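You operate a simulated robot arm through the tools that you are given. There is no shell and no other tool.

You run a simulated robot arm. Do the job below in one go: nothing can be reset, and whatever is moved stays where it is left.

TASK
Fill the jug with cold water and pour the short glass to about its line.
Fine: jug to about its line first; put it back; tap off; spill no more than a splash. Set down upright: glass jug.

It is judged by the outcome, as a careful person would: the job done as asked, and still so three seconds after it is handed in. It fails if anything else is knocked over, pushed out of place, dropped, spilled or broken.

THE ROBOT
A 7-joint arm with a two-finger parallel gripper, fixed in place. Base frame: the origin is on the floor under the middle of its stand, x ahead of it, y to its left, z up; the work surface is at about z = 690. Units: mm, degrees, N and s.
With the tool pointing down near the work surface it reaches from about 100 to 680 mm from the base axis. Its first joint turns from -115.0 to 115.0 degrees. Payload 3.91 kg.
The tool frame sits at the grasp point between the pads (the TCP): z along the fingers, y along the line on which they close. The tips reach 30 mm beyond it. Largest opening 110 mm; finger width 20, thickness 10; the body of the gripper, 48 by 112 mm, starts 55 mm behind the TCP.
Orientation is that of the tool frame in the base frame, as a unit quaternion [w, x, y, z]. With the fingers straight down and closing along the base's y, the tool's x points along the base's -x, its y along +y and its z along -z.

THE INTERFACE
- The arm moves only by the tool arm_command. Its argument "targets" is a list of rows, each an object of numbers (a shift or turn left out is 0, a gripper value left out holds the last): "ax", "ay", "az": the turn, a rotation vector about the tool's x, y, z in degrees; "tx", "ty", "tz": the shift along the tool's x, y, z in mm; "gripper": the closure, from 0 (fully open) to 1 (shut). In form: [{"ax": .., "ay": .., "az": .., "tx": .., "ty": .., "tz": .., "gripper": ..}, ...]. A call has 1 to 20 rows; each row shifts and turns the commanded pose from where the row before left it, along the tool's axes as they then stand. Rows are played at 5 a second. More than 50 mm and 8.6 degrees between two rows, or a gripper value outside its range, and nothing of the call is played. Where a pose cannot be reached the arm comes as near as it can. A force on the tool above 40 N (or 10 N above the force at the start of the call, whichever is more), or a blocked arm, ends the call early, and 0.2 s more pass. Each finger travels about 108 mm/s and halts on what it meets, pressing with about 44 N; the grip force reading is that of the motor and also rises with nothing between the fingers. The clock runs only during rows and for 0.2 s after the last one: add rows that do not move to give the fingers time. The reply holds the time, the measured pose of the TCP, the force on the tool along the base axes, the opening and the grip force, in the units named above and with some noise, with the torque about the TCP (base axes, N m) and any sound that the robot's microphone picked up.
- Cameras (640 x 400 px; columns grow to the right, rows downward): "scene" is fixed at [49.8, 501, 1610.3]; the picture's right is [-0.61, -0.79, 0.00], its down [-0.50, 0.38, -0.78] and it looks along [0.62, -0.47, -0.63] (base axes); focal length 243 px, centre (320, 200). "wrist" rides on the gripper at [72, 17, -103] in the tool frame; the picture's right is [-0.23, 0.97, 0.00], its down [-0.76, -0.18, -0.62] and it looks along [-0.61, -0.14, 0.78] (tool axes); focal length 222 px, centre (320, 200). There is no depth. A picture from a camera that has moved, and an enlarged one, comes with that camera's place and axes in the base frame and with its lens.
- get_image(camera): a new picture of that camera. No time passes.
- lift_body(by): slides the trunk up (or, below 0, down) by that many mm; the arm rides with it, the base frame stays. It gives what a move gives, with no picture.
- close_up(camera, box): a new picture of the part [left, top, right, bottom] of that camera's present view, enlarged. No time passes.
- finish_job(): hands the job in; it is judged then, once.

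Nothing tells you positions but the pictures and the camera data. Unless the task says otherwise, let go and move clear before handing in.

The tools are called by a JSON object that holds its "name" and its "arguments". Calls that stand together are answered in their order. arm_command: Moves the arm, as the interface text tells. Its arguments: {"type":"object","properties":{"targets":{"type":"array"}},"required":["targets"]} The other tools are called the same way: lift_body (by) moves the trunk up or down; get_image (camera) takes a picture; close_up (camera, box) takes an enlarged picture of a part of a camera's view; finish_job () hands the job in.

At the start:

```text
clock: 0.0
tool_pos: [476.2, -76.2, 1357.5]
tool_rot: [0.0, 0.0, 1.0, 0.0]
force: [-0.1, 0.1, -1.5]
torque: [0.02, -0.01, -0.04]
width: 110.0
grip_force: 0.1
trunk travel left (down, up): [-875.0, 115.0]
```

scene: 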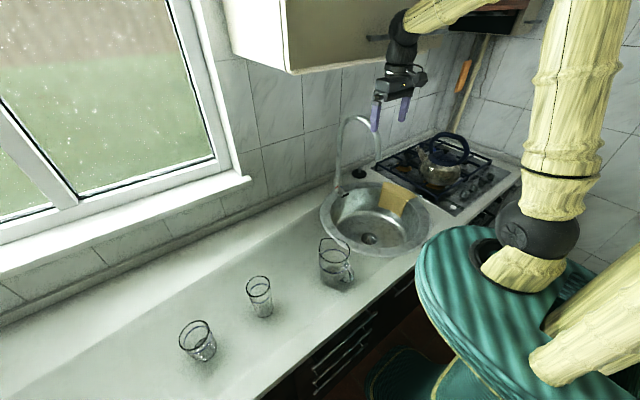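
wrist: 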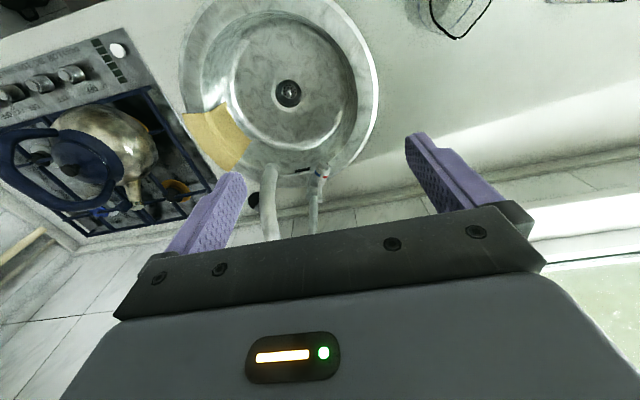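

I see a sink with a tall spout, a glass jug beside it and two glasses further to the left on the counter, plus a stove with a kettle. I'll look closer before moving.

{"name": "close_up", "arguments": {"camera": "scene", "box": [300, 90, 460, 290]}}

{"name": "close_up", "arguments": {"camera": "scene", "box": [160, 230, 370, 370]}}

{"name": "close_up", "arguments": {"camera": "wrist", "box": [180, 0, 520, 240]}}

{"name": "close_up", "arguments": {"camera": "wrist", "box": [230, 120, 370, 240]}}

```text
2.00 times, centred on (380, 190) of scene
camera zoom: at [49.8, 501.0, 1610.3], right [-0.61, -0.79, 0.0], down [-0.5, 0.38, -0.78], along [0.62, -0.47, -0.63], focal length 486 px, centre (200, 220)
```

zoom: 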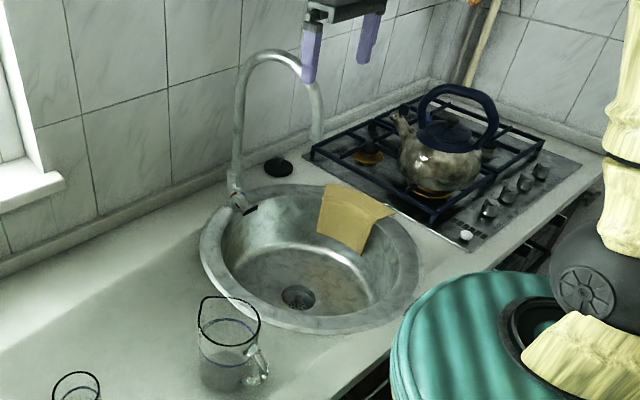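

```text
2.86 times, centred on (265, 300) of scene
camera zoom: at [49.8, 501.0, 1610.3], right [-0.61, -0.79, 0.0], down [-0.5, 0.38, -0.78], along [0.62, -0.47, -0.63], focal length 694 px, centre (477, -86)
```

zoom: 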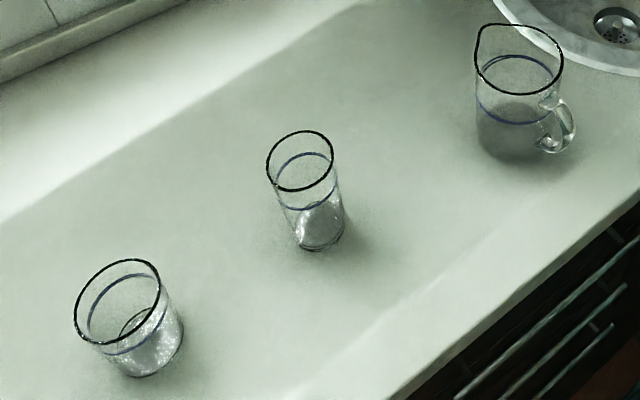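

```text
1.67 times, centred on (350, 120) of wrist
camera zoom: at [403.8, -61.4, 1461.2], right [0.23, 0.97, 0.0], down [0.76, -0.18, 0.62], along [0.61, -0.14, -0.78], focal length 370 px, centre (270, 333)
```

zoom: 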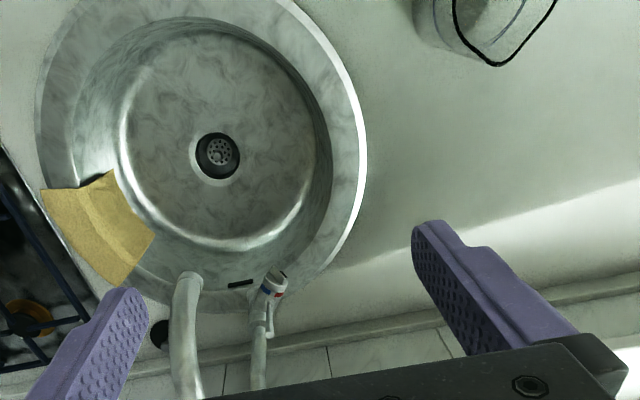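

```text
3.33 times, centred on (300, 180) of wrist
camera zoom: at [403.8, -61.4, 1461.2], right [0.23, 0.97, 0.0], down [0.76, -0.18, 0.62], along [0.61, -0.14, -0.78], focal length 740 px, centre (387, 267)
```

zoom: 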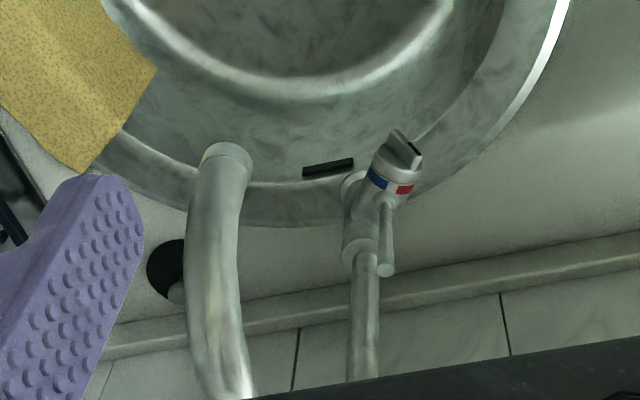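

The pictures suggest the counter is higher than the basin floor, and the tap valve carries a red/blue band. I'll zoom in on the tap, jug and glasses.

{"name": "close_up", "arguments": {"camera": "scene", "box": [325, 165, 373, 195]}}

{"name": "close_up", "arguments": {"camera": "wrist", "box": [280, 150, 344, 190]}}

{"name": "close_up", "arguments": {"camera": "scene", "box": [300, 230, 380, 300]}}

{"name": "close_up", "arguments": {"camera": "scene", "box": [170, 265, 290, 370]}}

{"name": "close_up", "arguments": {"camera": "wrist", "box": [380, 0, 640, 100]}}

```text
13.33 times, centred on (349, 180) of scene
camera zoom: at [49.8, 501.0, 1610.3], right [-0.61, -0.79, 0.0], down [-0.5, 0.38, -0.78], along [0.62, -0.47, -0.63], focal length 3239 px, centre (-67, 467)
```

zoom: 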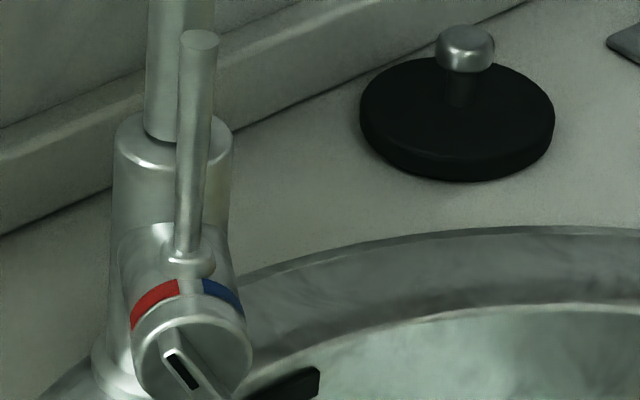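

```text
10.00 times, centred on (312, 170) of wrist
camera zoom: at [403.8, -61.4, 1461.2], right [0.23, 0.97, 0.0], down [0.76, -0.18, 0.62], along [0.61, -0.14, -0.78], focal length 2221 px, centre (400, 500)
```

zoom: 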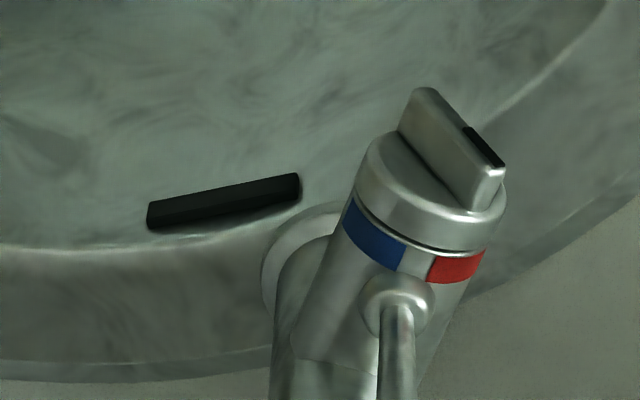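

```text
5.71 times, centred on (340, 265) of scene
camera zoom: at [49.8, 501.0, 1610.3], right [-0.61, -0.79, 0.0], down [-0.5, 0.38, -0.78], along [0.62, -0.47, -0.63], focal length 1388 px, centre (206, -171)
```

zoom: 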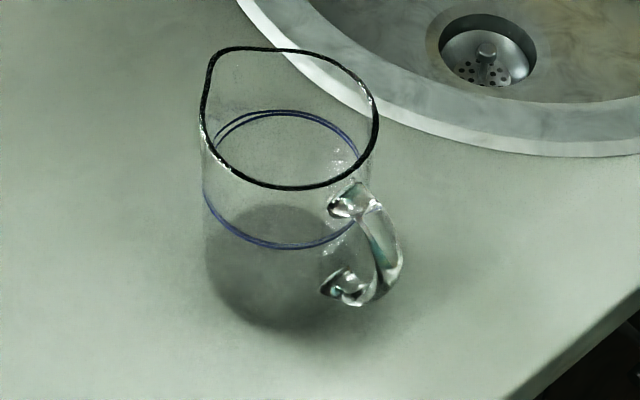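

```text
3.81 times, centred on (230, 318) of scene
camera zoom: at [49.8, 501.0, 1610.3], right [-0.61, -0.79, 0.0], down [-0.5, 0.38, -0.78], along [0.62, -0.47, -0.63], focal length 926 px, centre (663, -248)
```

zoom: 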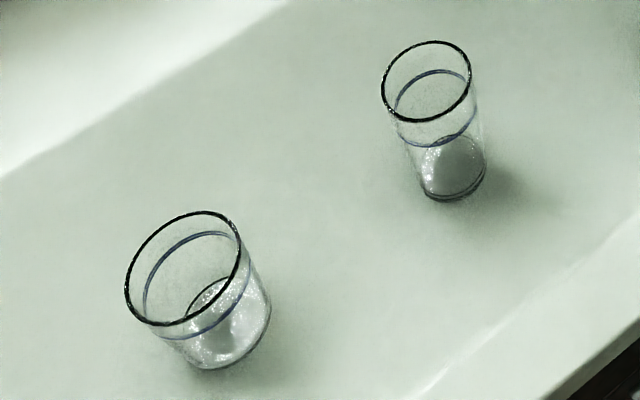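

```text
2.46 times, centred on (510, 50) of wrist
camera zoom: at [403.8, -61.4, 1461.2], right [0.23, 0.97, 0.0], down [0.76, -0.18, 0.62], along [0.61, -0.14, -0.78], focal length 547 px, centre (-148, 569)
```

zoom: 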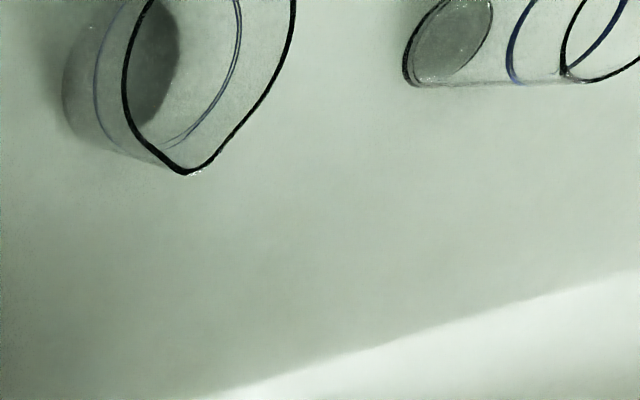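

The lever and knob sit at about x≈720–745, y≈-120…-140 and the jug at about (413,169), with the counter around z≈860. I'll lower the trunk part of the way, away from the spout, then look again from nearer.

{"name": "lift_body", "arguments": {"by": -200}}

{"name": "get_image", "arguments": {"camera": "wrist"}}

{"name": "get_image", "arguments": {"camera": "scene"}}

```text
clock: 2.2
tool_pos: [476.9, -77.6, 1157.4]
tool_rot: [0.0, 0.0, 1.0, 0.0]
force: [-0.6, 0.4, 0.0]
torque: [0.02, 0.0, -0.01]
width: 109.9
grip_force: 0.2
trunk travel left (down, up): [-675.0, 315.0]
```

```text
taken
camera wrist: at [403.6, -61.4, 1261.3], right [0.23, 0.97, 0.0], down [0.76, -0.18, 0.62], along [0.61, -0.14, -0.78], focal length 222 px, centre (320, 200)
```

wrist: 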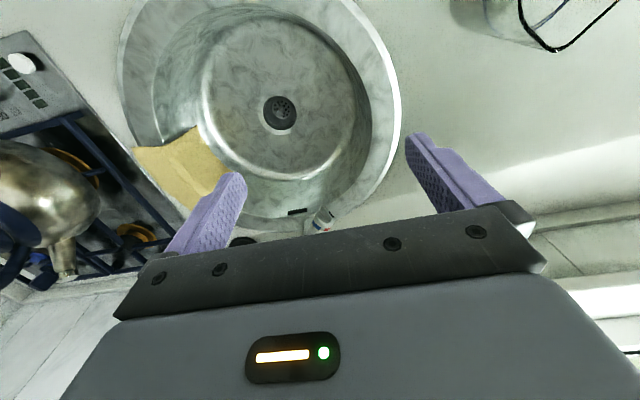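

```text
taken
```

scene: 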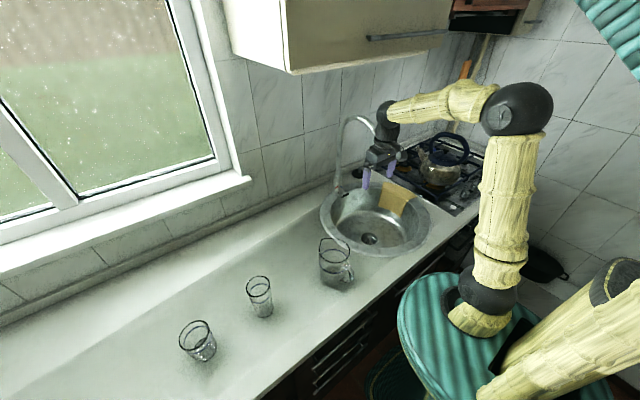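

The drain is at about z≈680 and the jug rim at about z≈1009, so the counter is near 860. Next I move the hand out and tilt it, for a close look at the tap knob from the front.

{"name": "arm_command", "arguments": {"targets": [{"tx": -22, "ty": 14, "tz": 30}, {"tx": -22, "ty": 14, "tz": 30}, {"tx": -22, "ty": 14, "tz": 30}, {"tx": -22, "ty": 14, "tz": 30}, {"az": 8}, {"az": 8}, {"az": 8}, {"az": 8}, {"ay": -8}, {"ay": -8}, {"ay": -8}, {"ay": -8}, {"ay": -8}, {}]}}

{"name": "get_image", "arguments": {"camera": "wrist"}}

{"name": "get_image", "arguments": {"camera": "scene"}}

```text
clock: 5.2
tool_pos: [564.4, -20.2, 1037.3]
tool_rot: [0.33, 0.259, 0.903, -0.094]
force: [-0.5, -0.8, 0.2]
torque: [-0.01, -0.03, -0.01]
width: 109.9
grip_force: 0.1
trunk travel left (down, up): [-675.0, 315.0]
```

```text
taken
camera wrist: at [469.9, 56.2, 1070.4], right [0.66, 0.73, 0.15], down [0.06, -0.25, 0.97], along [0.75, -0.63, -0.21], focal length 222 px, centre (320, 200)
```

wrist: 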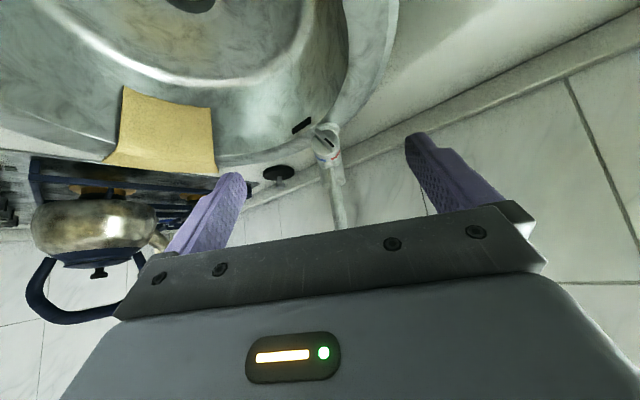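

```text
taken
```

scene: 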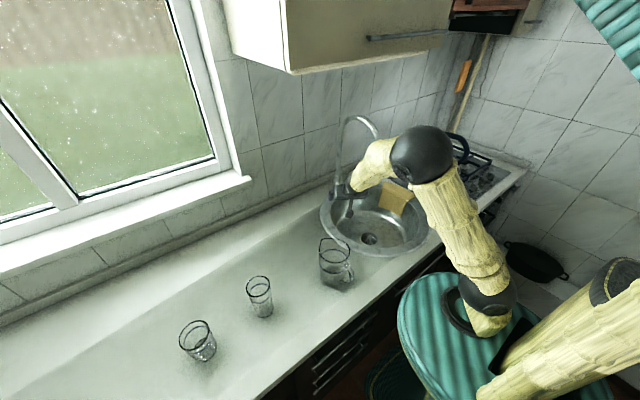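

{"name": "close_up", "arguments": {"camera": "wrist", "box": [280, 100, 376, 160]}}

{"name": "close_up", "arguments": {"camera": "wrist", "box": [250, 60, 410, 240]}}

{"name": "close_up", "arguments": {"camera": "scene", "box": [310, 100, 420, 200]}}

```text
6.67 times, centred on (328, 130) of wrist
camera zoom: at [469.9, 56.2, 1070.4], right [0.66, 0.73, 0.15], down [0.06, -0.25, 0.97], along [0.75, -0.63, -0.21], focal length 1481 px, centre (267, 667)
```

zoom: 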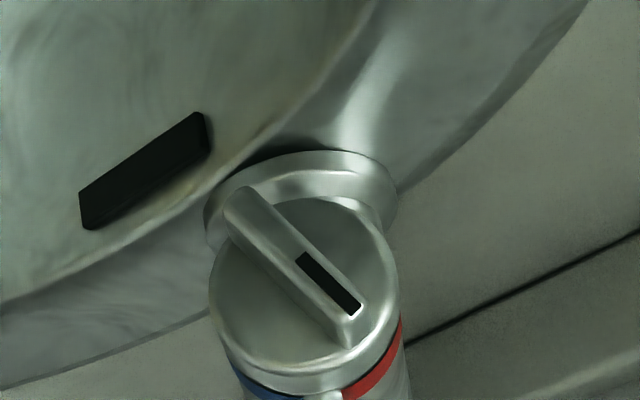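

```text
2.22 times, centred on (330, 150) of wrist
camera zoom: at [469.9, 56.2, 1070.4], right [0.66, 0.73, 0.15], down [0.06, -0.25, 0.97], along [0.75, -0.63, -0.21], focal length 494 px, centre (298, 311)
```

zoom: 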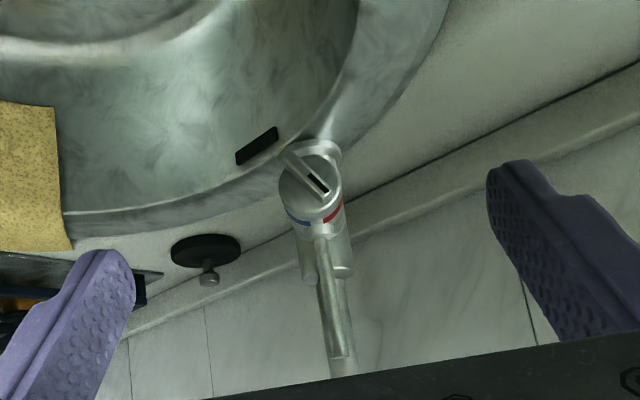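

```text
4.00 times, centred on (365, 150) of scene
camera zoom: at [49.8, 501.0, 1610.3], right [-0.61, -0.79, 0.0], down [-0.5, 0.38, -0.78], along [0.62, -0.47, -0.63], focal length 972 px, centre (140, 400)
```

zoom: 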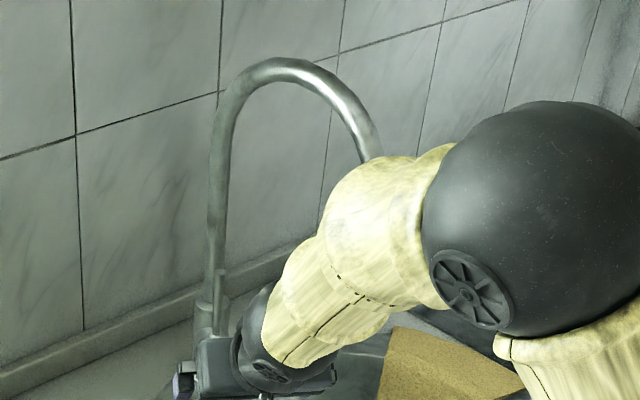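

The knob's black mark points at the red side, so it looks like a temperature selector set to hot, with the stick lever for flow. I'll bring the hand in line with the knob axis, stop short of it, and look.

{"name": "arm_command", "arguments": {"targets": [{"ax": 2.58, "az": 3.06}, {"ay": -7}, {"ay": -7}, {"ay": -7}, {"ay": -7}, {"ay": -7}, {"tx": 17, "ty": 2.2, "tz": 20, "gripper": 0.6}, {"tx": 17, "ty": 2.2, "tz": 20}, {"tx": 17, "ty": 2.2, "tz": 20}, {"tx": 17, "ty": 2.2, "tz": 20}, {}]}}

{"name": "get_image", "arguments": {"camera": "wrist"}}

{"name": "get_image", "arguments": {"camera": "scene"}}

```text
clock: 7.6
tool_pos: [617.2, -49.1, 950.7]
tool_rot: [0.579, 0.245, 0.755, -0.188]
force: [0.9, 0.9, -1.0]
torque: [0.0, -0.03, -0.06]
width: 44.0
grip_force: 0.0
trunk travel left (down, up): [-675.0, 315.0]
```

```text
taken
camera wrist: at [531.2, 32.8, 907.9], right [0.62, 0.75, 0.22], down [-0.43, 0.1, 0.9], along [0.65, -0.65, 0.38], focal length 222 px, centre (320, 200)
```

wrist: 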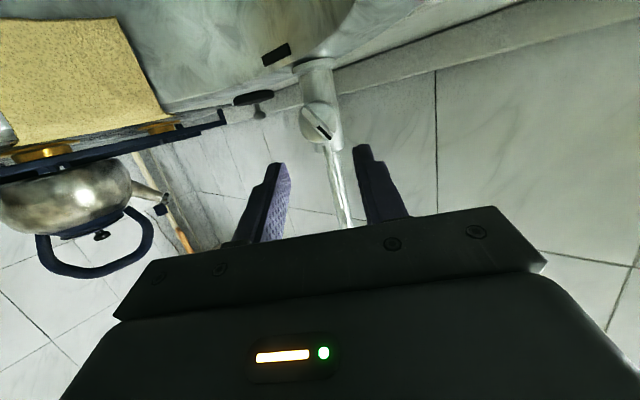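

```text
taken
```

scene: 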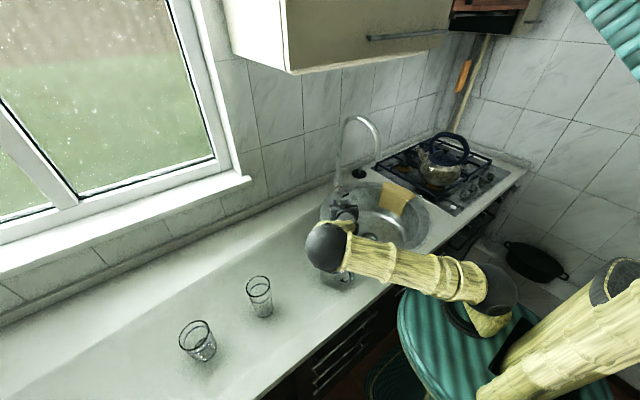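

The dark wrist ball now appears right in front of the jug in the scene view. I must check how close it is before moving any further.

{"name": "close_up", "arguments": {"camera": "scene", "box": [280, 180, 440, 310]}}

```text
3.08 times, centred on (360, 245) of scene
camera zoom: at [49.8, 501.0, 1610.3], right [-0.61, -0.79, 0.0], down [-0.5, 0.38, -0.78], along [0.62, -0.47, -0.63], focal length 748 px, centre (197, 62)
```

zoom: 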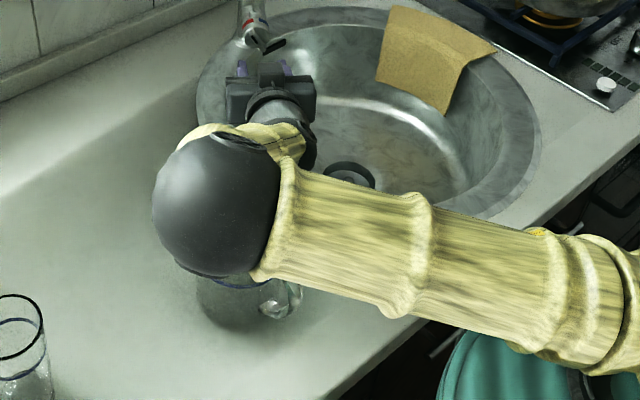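

The wrist ball is hanging only just above the jug. I'll raise the trunk and reach down instead, so the arm comes in from higher.

{"name": "lift_body", "arguments": {"by": 180}}

{"name": "arm_command", "arguments": {"targets": [{"tx": 34.8, "tz": 9.36}, {"tx": 34.8, "tz": 9.36}, {"tx": 34.8, "tz": 9.36}, {}]}}

{"name": "close_up", "arguments": {"camera": "scene", "box": [240, 80, 500, 310]}}

{"name": "get_image", "arguments": {"camera": "wrist"}}

```text
clock: 9.6
tool_pos: [617.0, -48.7, 1130.9]
tool_rot: [0.579, 0.245, 0.755, -0.189]
force: [-0.2, -0.4, 0.6]
torque: [0.04, 0.0, 0.01]
width: 44.4
grip_force: 0.1
trunk travel left (down, up): [-855.0, 135.0]
```

```text
clock: 10.6
tool_pos: [616.5, -48.4, 1022.5]
tool_rot: [0.579, 0.245, 0.754, -0.189]
force: [-0.4, -0.3, 0.3]
torque: [0.01, 0.02, 0.0]
width: 44.1
grip_force: 0.1
trunk travel left (down, up): [-855.0, 135.0]
```

```text
1.74 times, centred on (370, 195) of scene
camera zoom: at [49.8, 501.0, 1610.3], right [-0.61, -0.79, 0.0], down [-0.5, 0.38, -0.78], along [0.62, -0.47, -0.63], focal length 422 px, centre (233, 209)
```

zoom: 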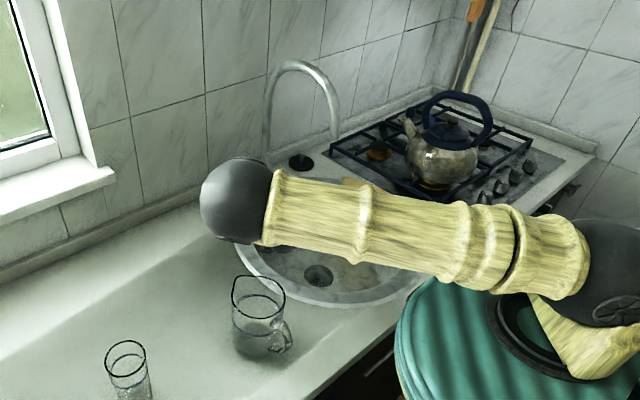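

```text
taken
camera wrist: at [531.0, 34.0, 979.5], right [0.62, 0.75, 0.22], down [-0.43, 0.09, 0.9], along [0.65, -0.65, 0.38], focal length 222 px, centre (320, 200)
```

wrist: 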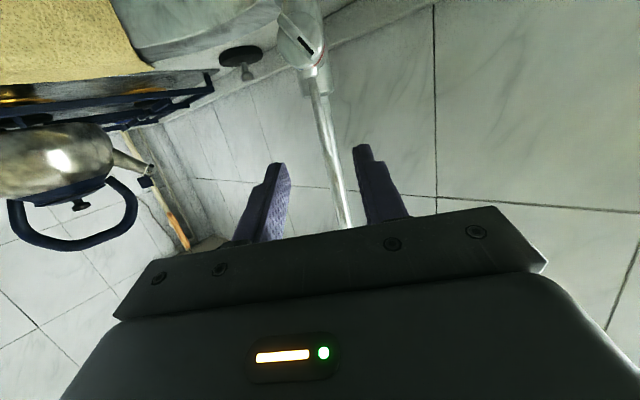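

The arm is now clear of the jug. I'll move in front of the knob and roll the hand to match the fin.

{"name": "arm_command", "arguments": {"targets": [{"tx": 23, "tz": 24}, {"tx": 23, "tz": 24}, {"tx": 22.5, "ty": 0.2, "tz": 24.7}, {"az": -7.5}, {"az": -7.5}, {"az": -7.5}, {"az": -7.5}, {"az": -7.5}, {"az": -7.5}, {}]}}

{"name": "get_image", "arguments": {"camera": "wrist"}}

{"name": "close_up", "arguments": {"camera": "scene", "box": [240, 80, 500, 310]}}

```text
clock: 12.8
tool_pos: [660.5, -81.1, 937.8]
tool_rot: [0.463, -0.062, 0.791, -0.396]
force: [-0.2, 1.0, -0.5]
torque: [0.0, 0.02, 0.0]
width: 44.1
grip_force: 0.2
trunk travel left (down, up): [-855.0, 135.0]
```

```text
taken
camera wrist: at [542.8, -44.6, 903.9], right [0.39, 0.77, -0.51], down [-0.1, 0.59, 0.8], along [0.92, -0.26, 0.31], focal length 222 px, centre (320, 200)
```

wrist: 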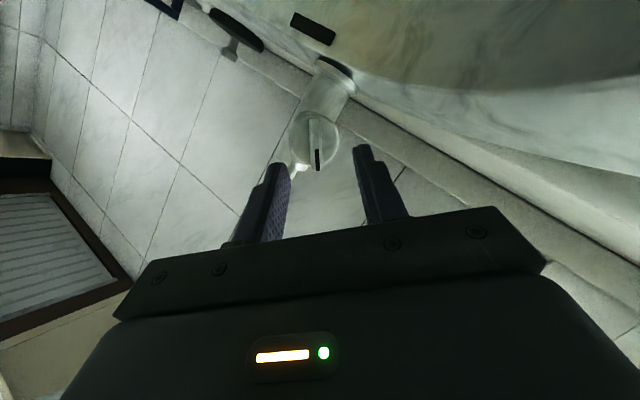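

```text
1.74 times, centred on (370, 195) of scene
camera zoom: at [49.8, 501.0, 1610.3], right [-0.61, -0.79, 0.0], down [-0.5, 0.38, -0.78], along [0.62, -0.47, -0.63], focal length 422 px, centre (233, 209)
```

zoom: 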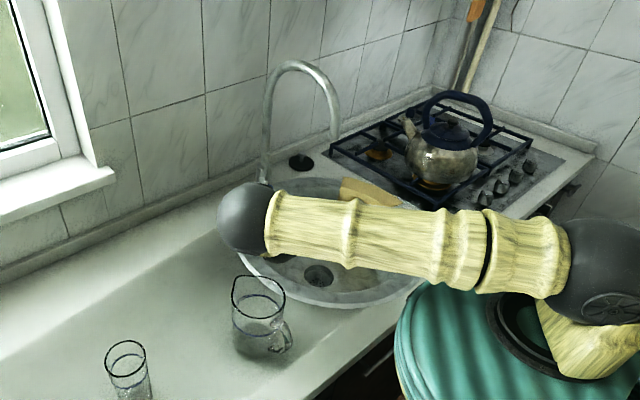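

{"name": "close_up", "arguments": {"camera": "wrist", "box": [230, 60, 422, 230]}}

```text
2.35 times, centred on (326, 145) of wrist
camera zoom: at [542.8, -44.6, 903.9], right [0.39, 0.77, -0.51], down [-0.1, 0.59, 0.8], along [0.92, -0.26, 0.31], focal length 523 px, centre (306, 329)
```

zoom: 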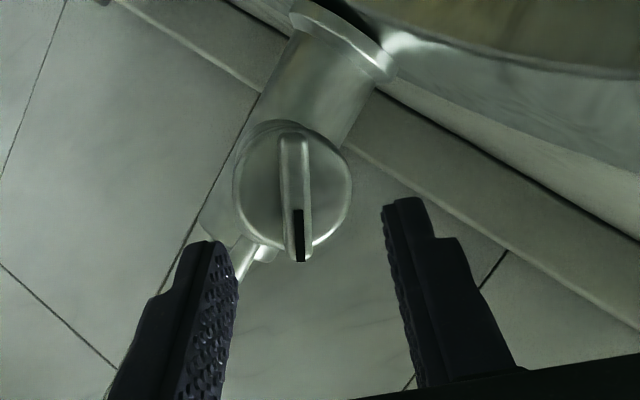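

The fin lines up with the fingers. I'll advance part of the way and check the alignment again.

{"name": "arm_command", "arguments": {"targets": [{"ty": -2, "tz": 10}, {"ty": -2, "tz": 10}, {"tz": 8}, {}]}}

{"name": "close_up", "arguments": {"camera": "wrist", "box": [230, 60, 422, 230]}}

{"name": "close_up", "arguments": {"camera": "scene", "box": [310, 150, 390, 200]}}

```text
clock: 13.8
tool_pos: [680.4, -97.9, 933.9]
tool_rot: [0.462, -0.063, 0.791, -0.396]
force: [-0.6, 0.3, 0.5]
torque: [0.0, 0.03, 0.01]
width: 44.0
grip_force: 0.1
trunk travel left (down, up): [-855.0, 135.0]
```

```text
2.35 times, centred on (326, 145) of wrist
camera zoom: at [563.5, -63.2, 899.4], right [0.39, 0.77, -0.51], down [-0.1, 0.59, 0.8], along [0.92, -0.26, 0.31], focal length 523 px, centre (306, 329)
```

zoom: 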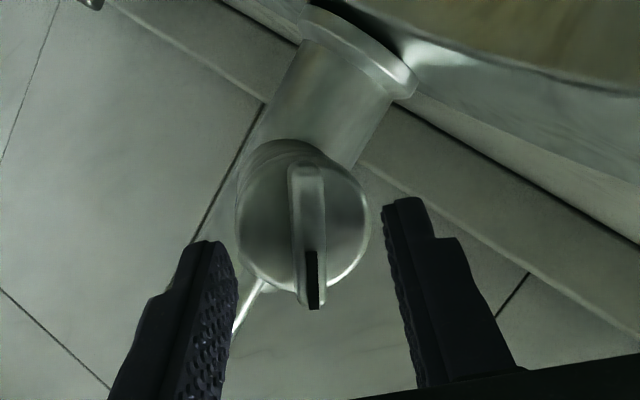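

```text
8.00 times, centred on (350, 175) of scene
camera zoom: at [49.8, 501.0, 1610.3], right [-0.61, -0.79, 0.0], down [-0.5, 0.38, -0.78], along [0.62, -0.47, -0.63], focal length 1944 px, centre (80, 400)
```

zoom: 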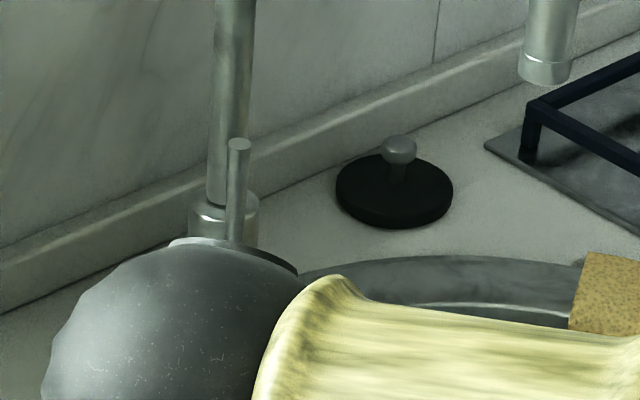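

{"name": "arm_command", "arguments": {"targets": [{"tx": -1.5, "tz": 5}, {"tx": -1.5, "tz": 5}, {}]}}

{"name": "close_up", "arguments": {"camera": "wrist", "box": [230, 60, 422, 230]}}

```text
clock: 14.6
tool_pos: [690.0, -103.3, 934.6]
tool_rot: [0.462, -0.061, 0.791, -0.396]
force: [0.6, 0.0, 0.6]
torque: [0.02, 0.01, -0.01]
width: 43.8
grip_force: 0.2
trunk travel left (down, up): [-855.0, 135.0]
```

```text
2.35 times, centred on (326, 145) of wrist
camera zoom: at [573.1, -67.5, 898.8], right [0.39, 0.77, -0.51], down [-0.1, 0.59, 0.8], along [0.92, -0.26, 0.31], focal length 523 px, centre (306, 329)
```

zoom: 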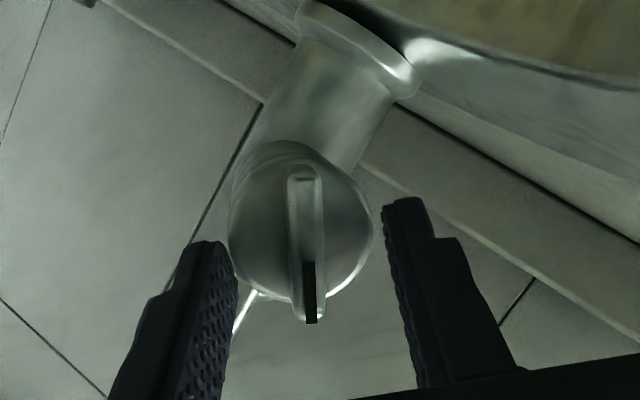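

{"name": "arm_command", "arguments": {"targets": [{"tz": 2}, {"tz": 2}, {}]}}

{"name": "close_up", "arguments": {"camera": "wrist", "box": [260, 90, 390, 180]}}

```text
clock: 15.4
tool_pos: [693.2, -105.2, 932.4]
tool_rot: [0.463, -0.062, 0.791, -0.395]
force: [-0.6, 0.5, 1.3]
torque: [-0.04, -0.07, -0.04]
width: 44.2
grip_force: 0.0
trunk travel left (down, up): [-855.0, 135.0]
```

```text
4.44 times, centred on (325, 135) of wrist
camera zoom: at [576.0, -69.7, 897.9], right [0.39, 0.77, -0.51], down [-0.1, 0.59, 0.8], along [0.92, -0.26, 0.31], focal length 987 px, centre (298, 489)
```

zoom: 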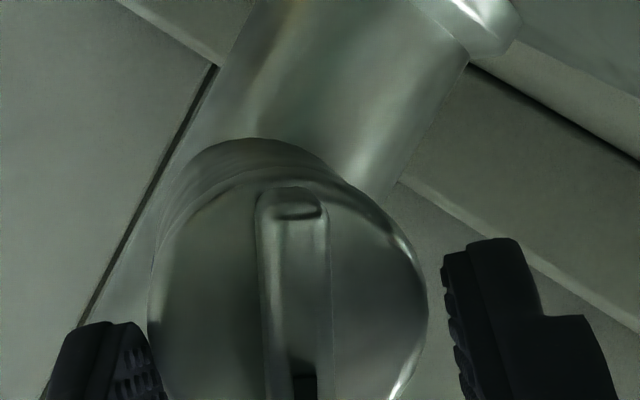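

{"name": "arm_command", "arguments": {"targets": [{"gripper": 0.76}, {}]}}

{"name": "arm_command", "arguments": {"targets": [{"tz": 2}, {"tz": 2}, {}]}}

{"name": "close_up", "arguments": {"camera": "wrist", "box": [260, 90, 390, 180]}}

```text
clock: 16.0
tool_pos: [693.2, -105.9, 934.3]
tool_rot: [0.464, -0.061, 0.79, -0.396]
force: [-1.8, -6.2, 7.5]
torque: [-0.18, -0.18, -0.53]
width: 41.2
grip_force: 45.3
trunk travel left (down, up): [-855.0, 135.0]
```

```text
clock: 16.8
tool_pos: [693.4, -106.3, 933.0]
tool_rot: [0.464, -0.062, 0.79, -0.395]
force: [-22.4, 7.7, 15.3]
torque: [-0.07, 0.09, -1.29]
width: 40.9
grip_force: 44.4
trunk travel left (down, up): [-855.0, 135.0]
```

```text
4.44 times, centred on (325, 135) of wrist
camera zoom: at [575.8, -70.8, 898.5], right [0.39, 0.77, -0.51], down [-0.11, 0.59, 0.8], along [0.91, -0.26, 0.31], focal length 987 px, centre (298, 489)
```

zoom: 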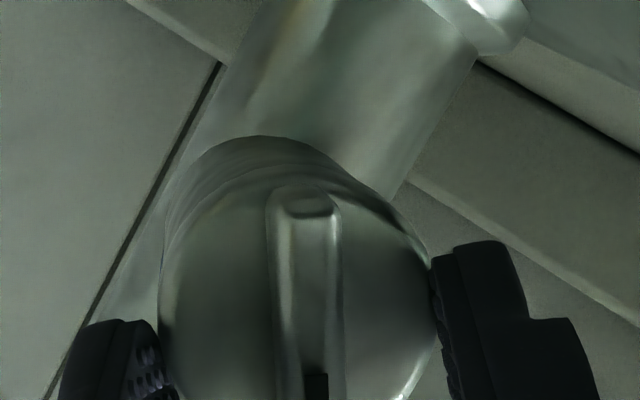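

The fingers have already passed the knob's face and grip its round cap, about 41 mm wide. I'll ease off, re-centre by a few mm, and grip the cap again.

{"name": "arm_command", "arguments": {"targets": [{"gripper": 0.52, "tz": -4}, {}, {"tx": 3}, {"tx": 3, "tz": 1}, {}, {"gripper": 0.7}, {}]}}

{"name": "close_up", "arguments": {"camera": "wrist", "box": [230, 70, 422, 230]}}

```text
clock: 18.4
tool_pos: [690.7, -108.5, 929.1]
tool_rot: [0.463, -0.06, 0.79, -0.396]
force: [1.6, -7.1, 6.2]
torque: [-0.31, -0.48, -0.56]
width: 41.1
grip_force: 45.6
trunk travel left (down, up): [-855.0, 135.0]
```

```text
2.50 times, centred on (326, 150) of wrist
camera zoom: at [573.6, -74.4, 894.2], right [0.39, 0.77, -0.51], down [-0.11, 0.59, 0.8], along [0.91, -0.26, 0.31], focal length 555 px, centre (305, 325)
```

zoom: 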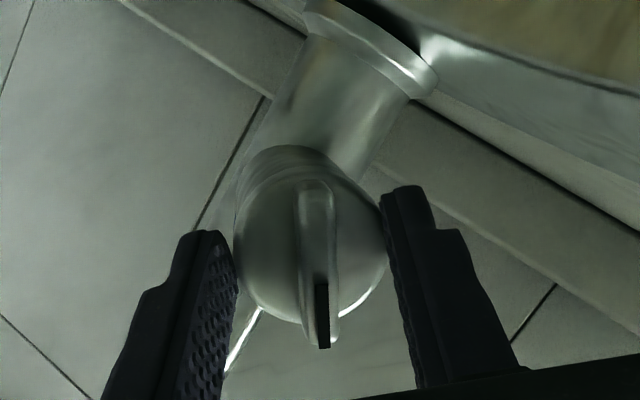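

The grip is centred on the knob. I'll start turning it clockwise toward blue in small steps, watching the forces.

{"name": "arm_command", "arguments": {"targets": [{"ty": -1}, {"az": 5}, {"az": 5}, {"az": 5}, {"az": 5}, {}]}}

{"name": "close_up", "arguments": {"camera": "wrist", "box": [230, 70, 422, 230]}}

```text
clock: 19.8
tool_pos: [689.8, -107.7, 927.9]
tool_rot: [0.524, 0.077, 0.79, -0.308]
force: [-1.1, 2.2, -1.0]
torque: [-0.1, -0.18, 0.39]
width: 40.8
grip_force: 44.6
trunk travel left (down, up): [-855.0, 135.0]
```

```text
2.50 times, centred on (326, 150) of wrist
camera zoom: at [585.0, -52.0, 884.6], right [0.53, 0.82, -0.2], down [-0.23, 0.37, 0.9], along [0.81, -0.43, 0.39], focal length 555 px, centre (305, 325)
```

zoom: 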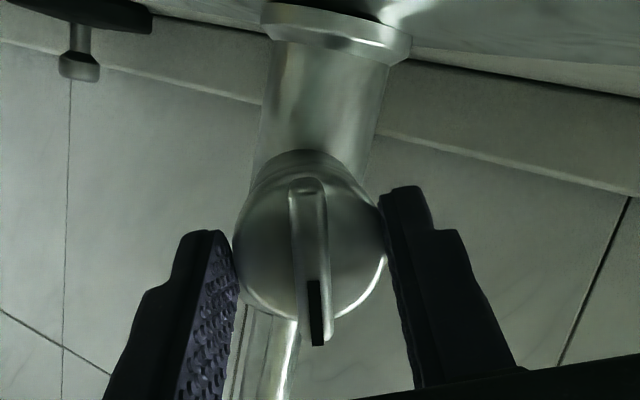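

The knob turns with the hand. I'll go on to about 90° in total.

{"name": "arm_command", "arguments": {"targets": [{"az": 6}, {"az": 6}, {"az": 6}, {"az": 6}, {"az": 6}, {}]}}

{"name": "close_up", "arguments": {"camera": "wrist", "box": [230, 70, 422, 230]}}

{"name": "get_image", "arguments": {"camera": "scene"}}

```text
clock: 21.2
tool_pos: [690.0, -105.6, 928.3]
tool_rot: [0.586, 0.277, 0.744, -0.161]
force: [-8.2, 22.8, -4.5]
torque: [0.61, 0.76, 1.01]
width: 39.8
grip_force: 45.2
trunk travel left (down, up): [-855.0, 135.0]
```

```text
2.50 times, centred on (326, 150) of wrist
camera zoom: at [607.7, -18.4, 886.5], right [0.62, 0.72, 0.3], down [-0.47, 0.04, 0.88], along [0.62, -0.69, 0.37], focal length 555 px, centre (305, 325)
```

zoom: 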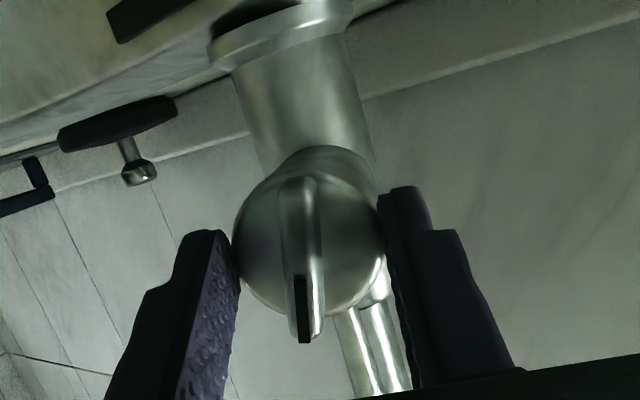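

```text
taken
```

scene: 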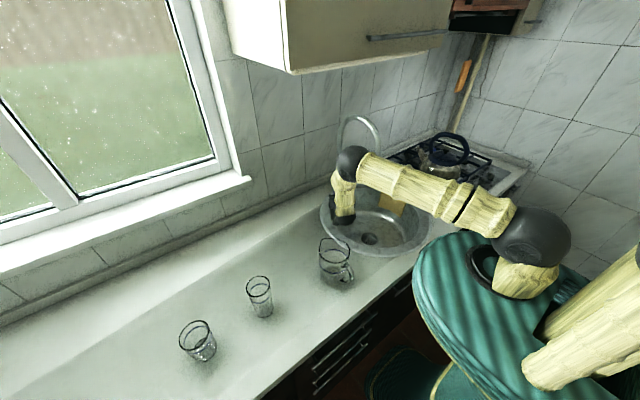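

{"name": "arm_command", "arguments": {"targets": [{"tz": -2, "ty": 1.5}, {}, {"az": 5}, {"az": 5}, {"az": 5}, {}]}}

{"name": "close_up", "arguments": {"camera": "wrist", "box": [230, 70, 422, 230]}}

```text
clock: 22.6
tool_pos: [689.3, -104.5, 928.1]
tool_rot: [0.602, 0.372, 0.701, -0.085]
force: [-4.5, 21.8, -7.4]
torque: [0.64, 0.77, 1.13]
width: 39.8
grip_force: 44.8
trunk travel left (down, up): [-855.0, 135.0]
```

```text
2.50 times, centred on (326, 150) of wrist
camera zoom: at [620.2, -4.5, 895.1], right [0.61, 0.6, 0.53], down [-0.6, -0.09, 0.79], along [0.52, -0.8, 0.3], focal length 555 px, centre (305, 325)
```

zoom: 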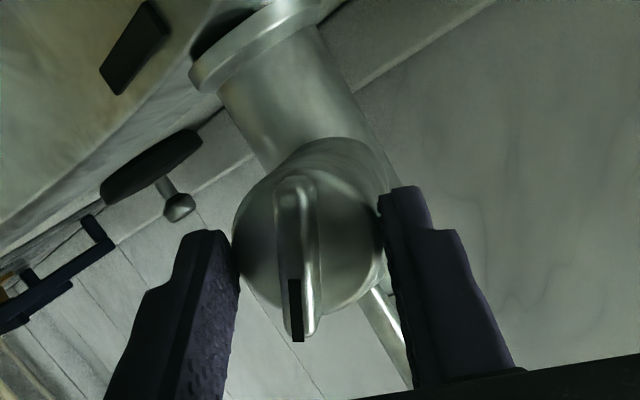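

{"name": "arm_command", "arguments": {"targets": [{"tx": 2, "ty": 1, "tz": -1.5}, {}, {"az": 5}, {"az": 5}, {"az": 5}, {"az": 5}, {}]}}

{"name": "close_up", "arguments": {"camera": "wrist", "box": [230, 70, 422, 230]}}

{"name": "close_up", "arguments": {"camera": "scene", "box": [300, 120, 460, 280]}}

```text
clock: 24.2
tool_pos: [689.1, -103.4, 929.2]
tool_rot: [0.61, 0.488, 0.624, 0.022]
force: [-0.2, 14.5, 10.3]
torque: [-0.22, -0.4, 0.43]
width: 40.0
grip_force: 6.6
trunk travel left (down, up): [-855.0, 135.0]
```

```text
2.50 times, centred on (326, 150) of wrist
camera zoom: at [634.2, 9.6, 913.3], right [0.52, 0.36, 0.77], down [-0.76, -0.22, 0.61], along [0.39, -0.9, 0.16], focal length 555 px, centre (305, 325)
```

zoom: 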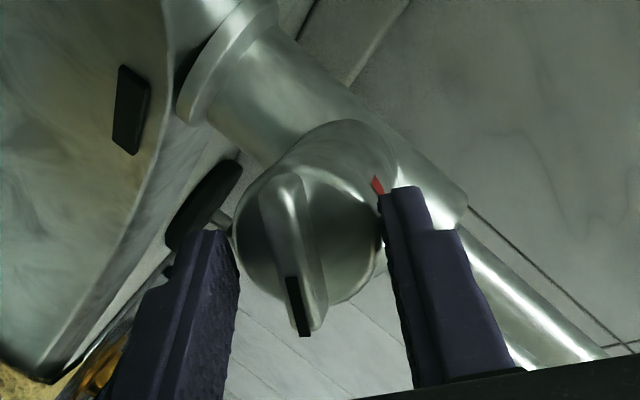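

```text
2.50 times, centred on (380, 200) of scene
camera zoom: at [49.8, 501.0, 1610.3], right [-0.61, -0.79, 0.0], down [-0.5, 0.38, -0.78], along [0.62, -0.47, -0.63], focal length 607 px, centre (170, 200)
```

zoom: 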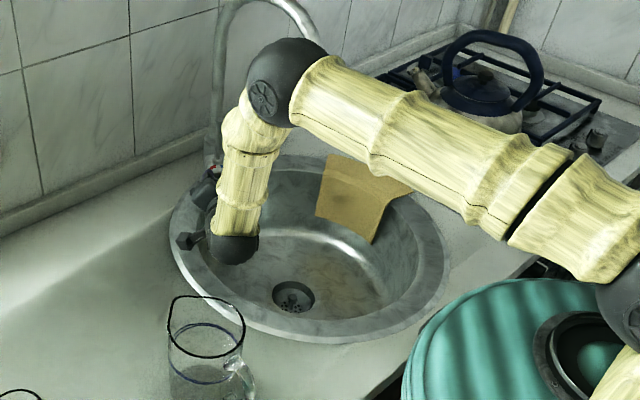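

The mark now points about 45° toward blue. I'll let go, back out along the tool axis, and check the knob.

{"name": "arm_command", "arguments": {"targets": [{"gripper": 0.45}, {}, {"tz": -10}, {"tz": -15}, {"tz": -20}, {"tz": -20}, {}]}}

{"name": "close_up", "arguments": {"camera": "wrist", "box": [230, 40, 422, 200]}}

{"name": "get_image", "arguments": {"camera": "scene"}}

```text
clock: 25.8
tool_pos: [639.4, -68.1, 944.0]
tool_rot: [0.609, 0.488, 0.625, 0.021]
force: [0.7, -0.1, 0.6]
torque: [0.0, 0.02, 0.0]
width: 60.6
grip_force: 0.0
trunk travel left (down, up): [-855.0, 135.0]
```

```text
2.50 times, centred on (326, 120) of wrist
camera zoom: at [583.6, 44.9, 927.6], right [0.52, 0.36, 0.77], down [-0.76, -0.22, 0.61], along [0.4, -0.9, 0.16], focal length 555 px, centre (305, 400)
```

zoom: 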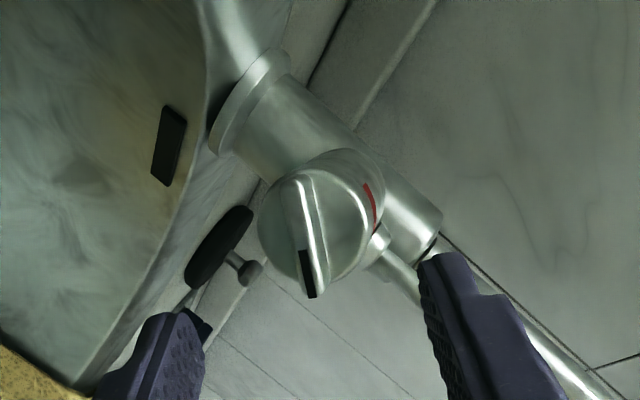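

```text
taken
```

scene: 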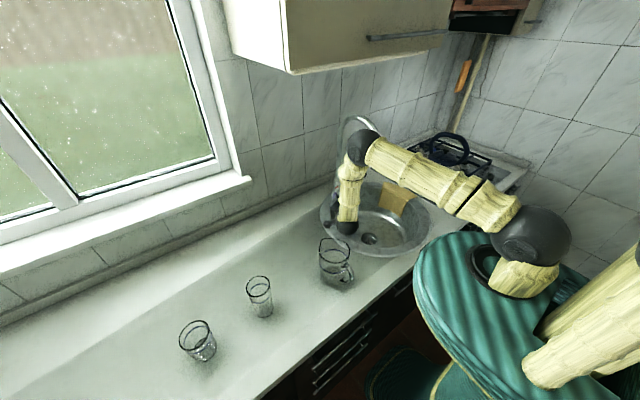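

The knob mark sits in the blue sector. Now I look closely at the lever to see how it is hinged.

{"name": "close_up", "arguments": {"camera": "wrist", "box": [300, 80, 396, 150]}}

{"name": "close_up", "arguments": {"camera": "scene", "box": [328, 150, 368, 200]}}

```text
5.71 times, centred on (348, 115) of wrist
camera zoom: at [583.6, 44.9, 927.6], right [0.52, 0.36, 0.77], down [-0.76, -0.22, 0.61], along [0.4, -0.9, 0.16], focal length 1269 px, centre (160, 686)
```

zoom: 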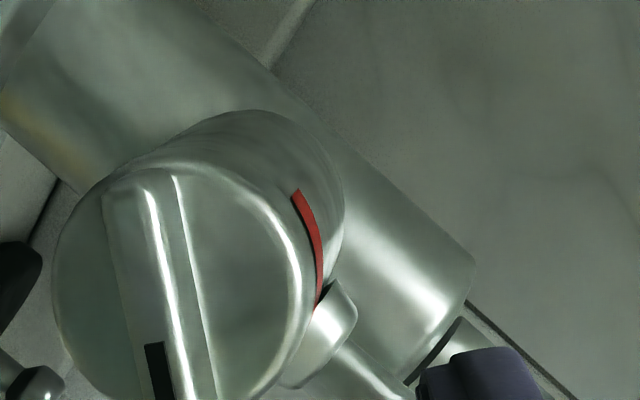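

```text
8.00 times, centred on (348, 175) of scene
camera zoom: at [49.8, 501.0, 1610.3], right [-0.61, -0.79, 0.0], down [-0.5, 0.38, -0.78], along [0.62, -0.47, -0.63], focal length 1944 px, centre (96, 400)
```

zoom: 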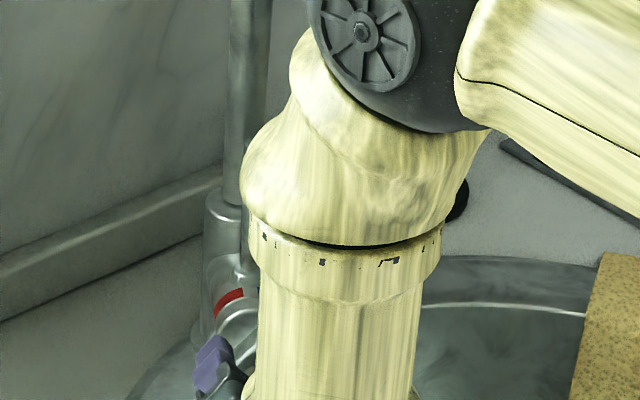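

I'll go up to lever height, roll the hand back level and line up on the lever stick.

{"name": "arm_command", "arguments": {"targets": [{"tx": -29.6, "ty": 24.8, "tz": -10.3}, {"tx": -29.6, "ty": 24.8, "tz": -10.3}, {"az": -7.5}, {"az": -7.5}, {"az": -7.5}, {"az": -7.5}, {"az": -7.5}, {"az": -7.5}, {}]}}

{"name": "get_image", "arguments": {"camera": "wrist"}}

{"name": "get_image", "arguments": {"camera": "scene"}}

```text
clock: 27.8
tool_pos: [638.5, -66.9, 1024.5]
tool_rot: [0.57, 0.212, 0.764, -0.214]
force: [-0.6, -0.5, 0.3]
torque: [-0.01, 0.05, -0.02]
width: 60.4
grip_force: 0.1
trunk travel left (down, up): [-855.0, 135.0]
```

```text
taken
camera wrist: at [548.3, 9.5, 980.0], right [0.61, 0.78, 0.13], down [-0.39, 0.15, 0.91], along [0.69, -0.61, 0.39], focal length 222 px, centre (320, 200)
```

wrist: 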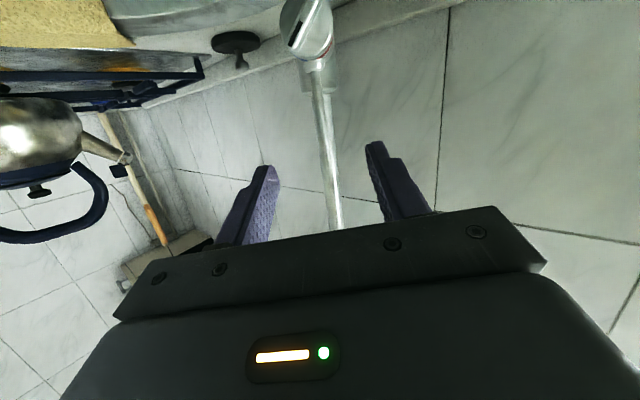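

```text
taken
```

scene: 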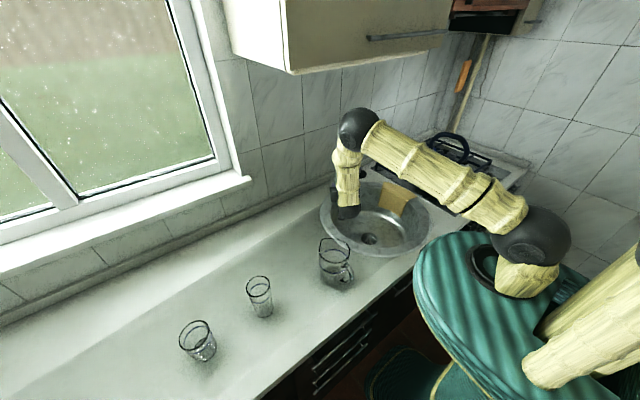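

{"name": "close_up", "arguments": {"camera": "wrist", "box": [230, 0, 422, 230]}}

{"name": "close_up", "arguments": {"camera": "scene", "box": [310, 100, 420, 220]}}

```text
1.74 times, centred on (326, 115) of wrist
camera zoom: at [548.3, 9.5, 980.0], right [0.61, 0.78, 0.13], down [-0.39, 0.15, 0.91], along [0.69, -0.61, 0.39], focal length 386 px, centre (310, 348)
```

zoom: 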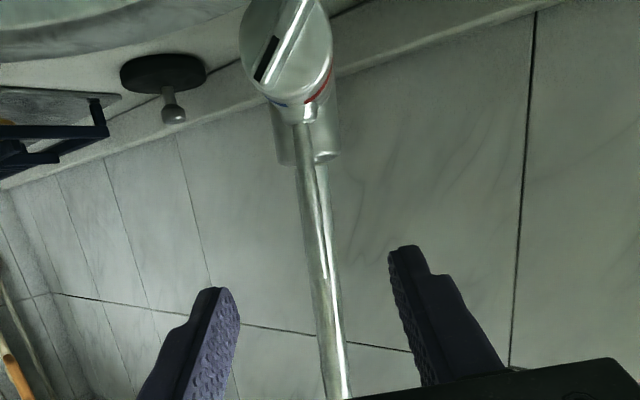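

```text
3.33 times, centred on (365, 160) of scene
camera zoom: at [49.8, 501.0, 1610.3], right [-0.61, -0.79, 0.0], down [-0.5, 0.38, -0.78], along [0.62, -0.47, -0.63], focal length 810 px, centre (170, 333)
```

zoom: 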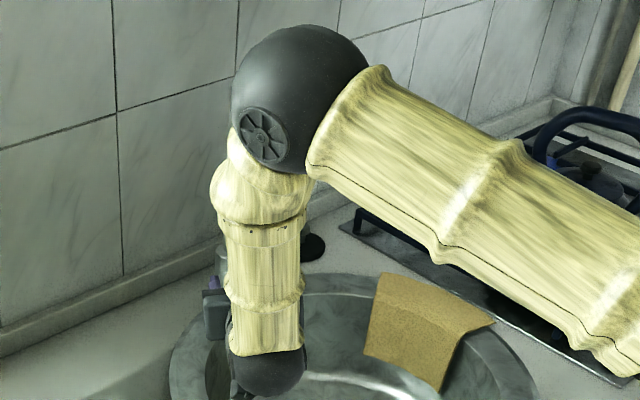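

{"name": "arm_command", "arguments": {"targets": [{"tx": -20, "ty": 2}, {"tz": 30}, {"tz": 30}, {"tz": 20}, {}]}}

{"name": "close_up", "arguments": {"camera": "wrist", "box": [230, 30, 422, 230]}}

```text
clock: 29.0
tool_pos: [706.5, -110.7, 1023.8]
tool_rot: [0.57, 0.211, 0.765, -0.213]
force: [-0.7, 0.3, 0.4]
torque: [0.06, 0.01, 0.0]
width: 60.4
grip_force: 0.2
trunk travel left (down, up): [-855.0, 135.0]
```

```text
2.00 times, centred on (326, 130) of wrist
camera zoom: at [616.7, -34.3, 979.1], right [0.61, 0.78, 0.14], down [-0.39, 0.15, 0.91], along [0.69, -0.61, 0.39], focal length 444 px, centre (308, 340)
```

zoom: 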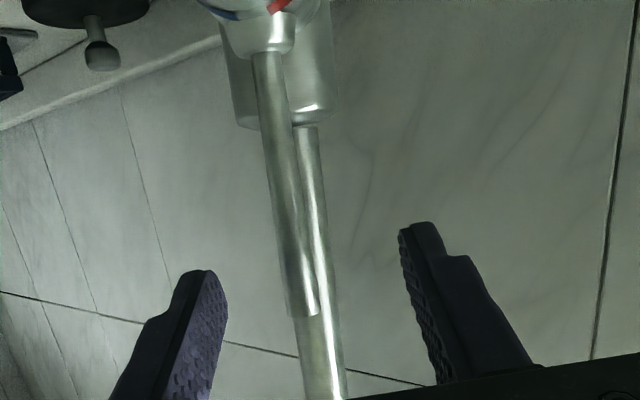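

{"name": "arm_command", "arguments": {"targets": [{"tx": -4, "ty": -6}, {"tz": 15}, {"tz": 15}, {}]}}

{"name": "close_up", "arguments": {"camera": "wrist", "box": [230, 30, 422, 230]}}

{"name": "close_up", "arguments": {"camera": "scene", "box": [310, 140, 390, 220]}}

```text
clock: 30.0
tool_pos: [729.8, -135.0, 1018.9]
tool_rot: [0.57, 0.212, 0.764, -0.214]
force: [0.2, 0.4, 0.1]
torque: [0.0, 0.01, 0.04]
width: 60.7
grip_force: 0.0
trunk travel left (down, up): [-855.0, 135.0]
```

```text
2.00 times, centred on (326, 130) of wrist
camera zoom: at [639.6, -58.0, 974.4], right [0.61, 0.78, 0.14], down [-0.39, 0.15, 0.91], along [0.69, -0.61, 0.39], focal length 444 px, centre (308, 340)
```

zoom: 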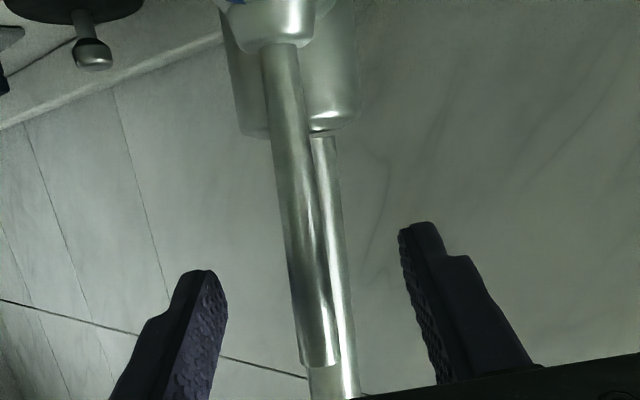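

```text
5.00 times, centred on (350, 180) of scene
camera zoom: at [49.8, 501.0, 1610.3], right [-0.61, -0.79, 0.0], down [-0.5, 0.38, -0.78], along [0.62, -0.47, -0.63], focal length 1215 px, centre (170, 300)
```

zoom: 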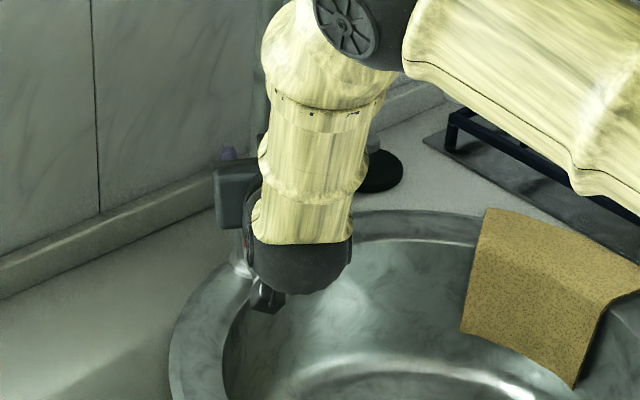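

{"name": "arm_command", "arguments": {"targets": [{"tz": 6}, {"tz": 6}, {}, {"gripper": 0.95}, {}, {}, {}]}}

{"name": "close_up", "arguments": {"camera": "wrist", "box": [230, 30, 422, 230]}}

```text
clock: 31.6
tool_pos: [738.9, -140.7, 1016.1]
tool_rot: [0.57, 0.212, 0.765, -0.213]
force: [5.5, 6.3, -2.2]
torque: [0.8, -0.57, 0.01]
width: 12.1
grip_force: 45.2
trunk travel left (down, up): [-855.0, 135.0]
```

```text
2.00 times, centred on (326, 130) of wrist
camera zoom: at [649.0, -63.5, 971.5], right [0.61, 0.78, 0.14], down [-0.39, 0.15, 0.91], along [0.69, -0.61, 0.39], focal length 444 px, centre (308, 340)
```

zoom: 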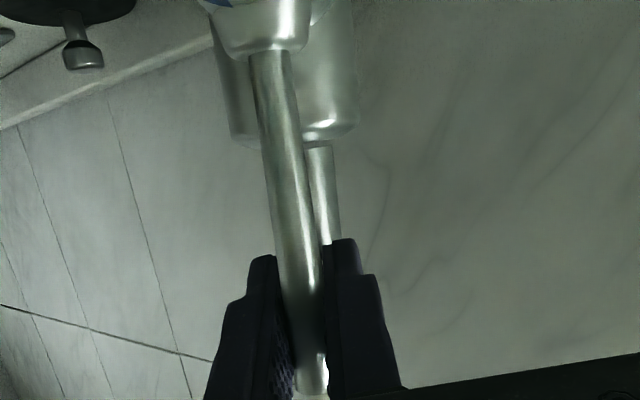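

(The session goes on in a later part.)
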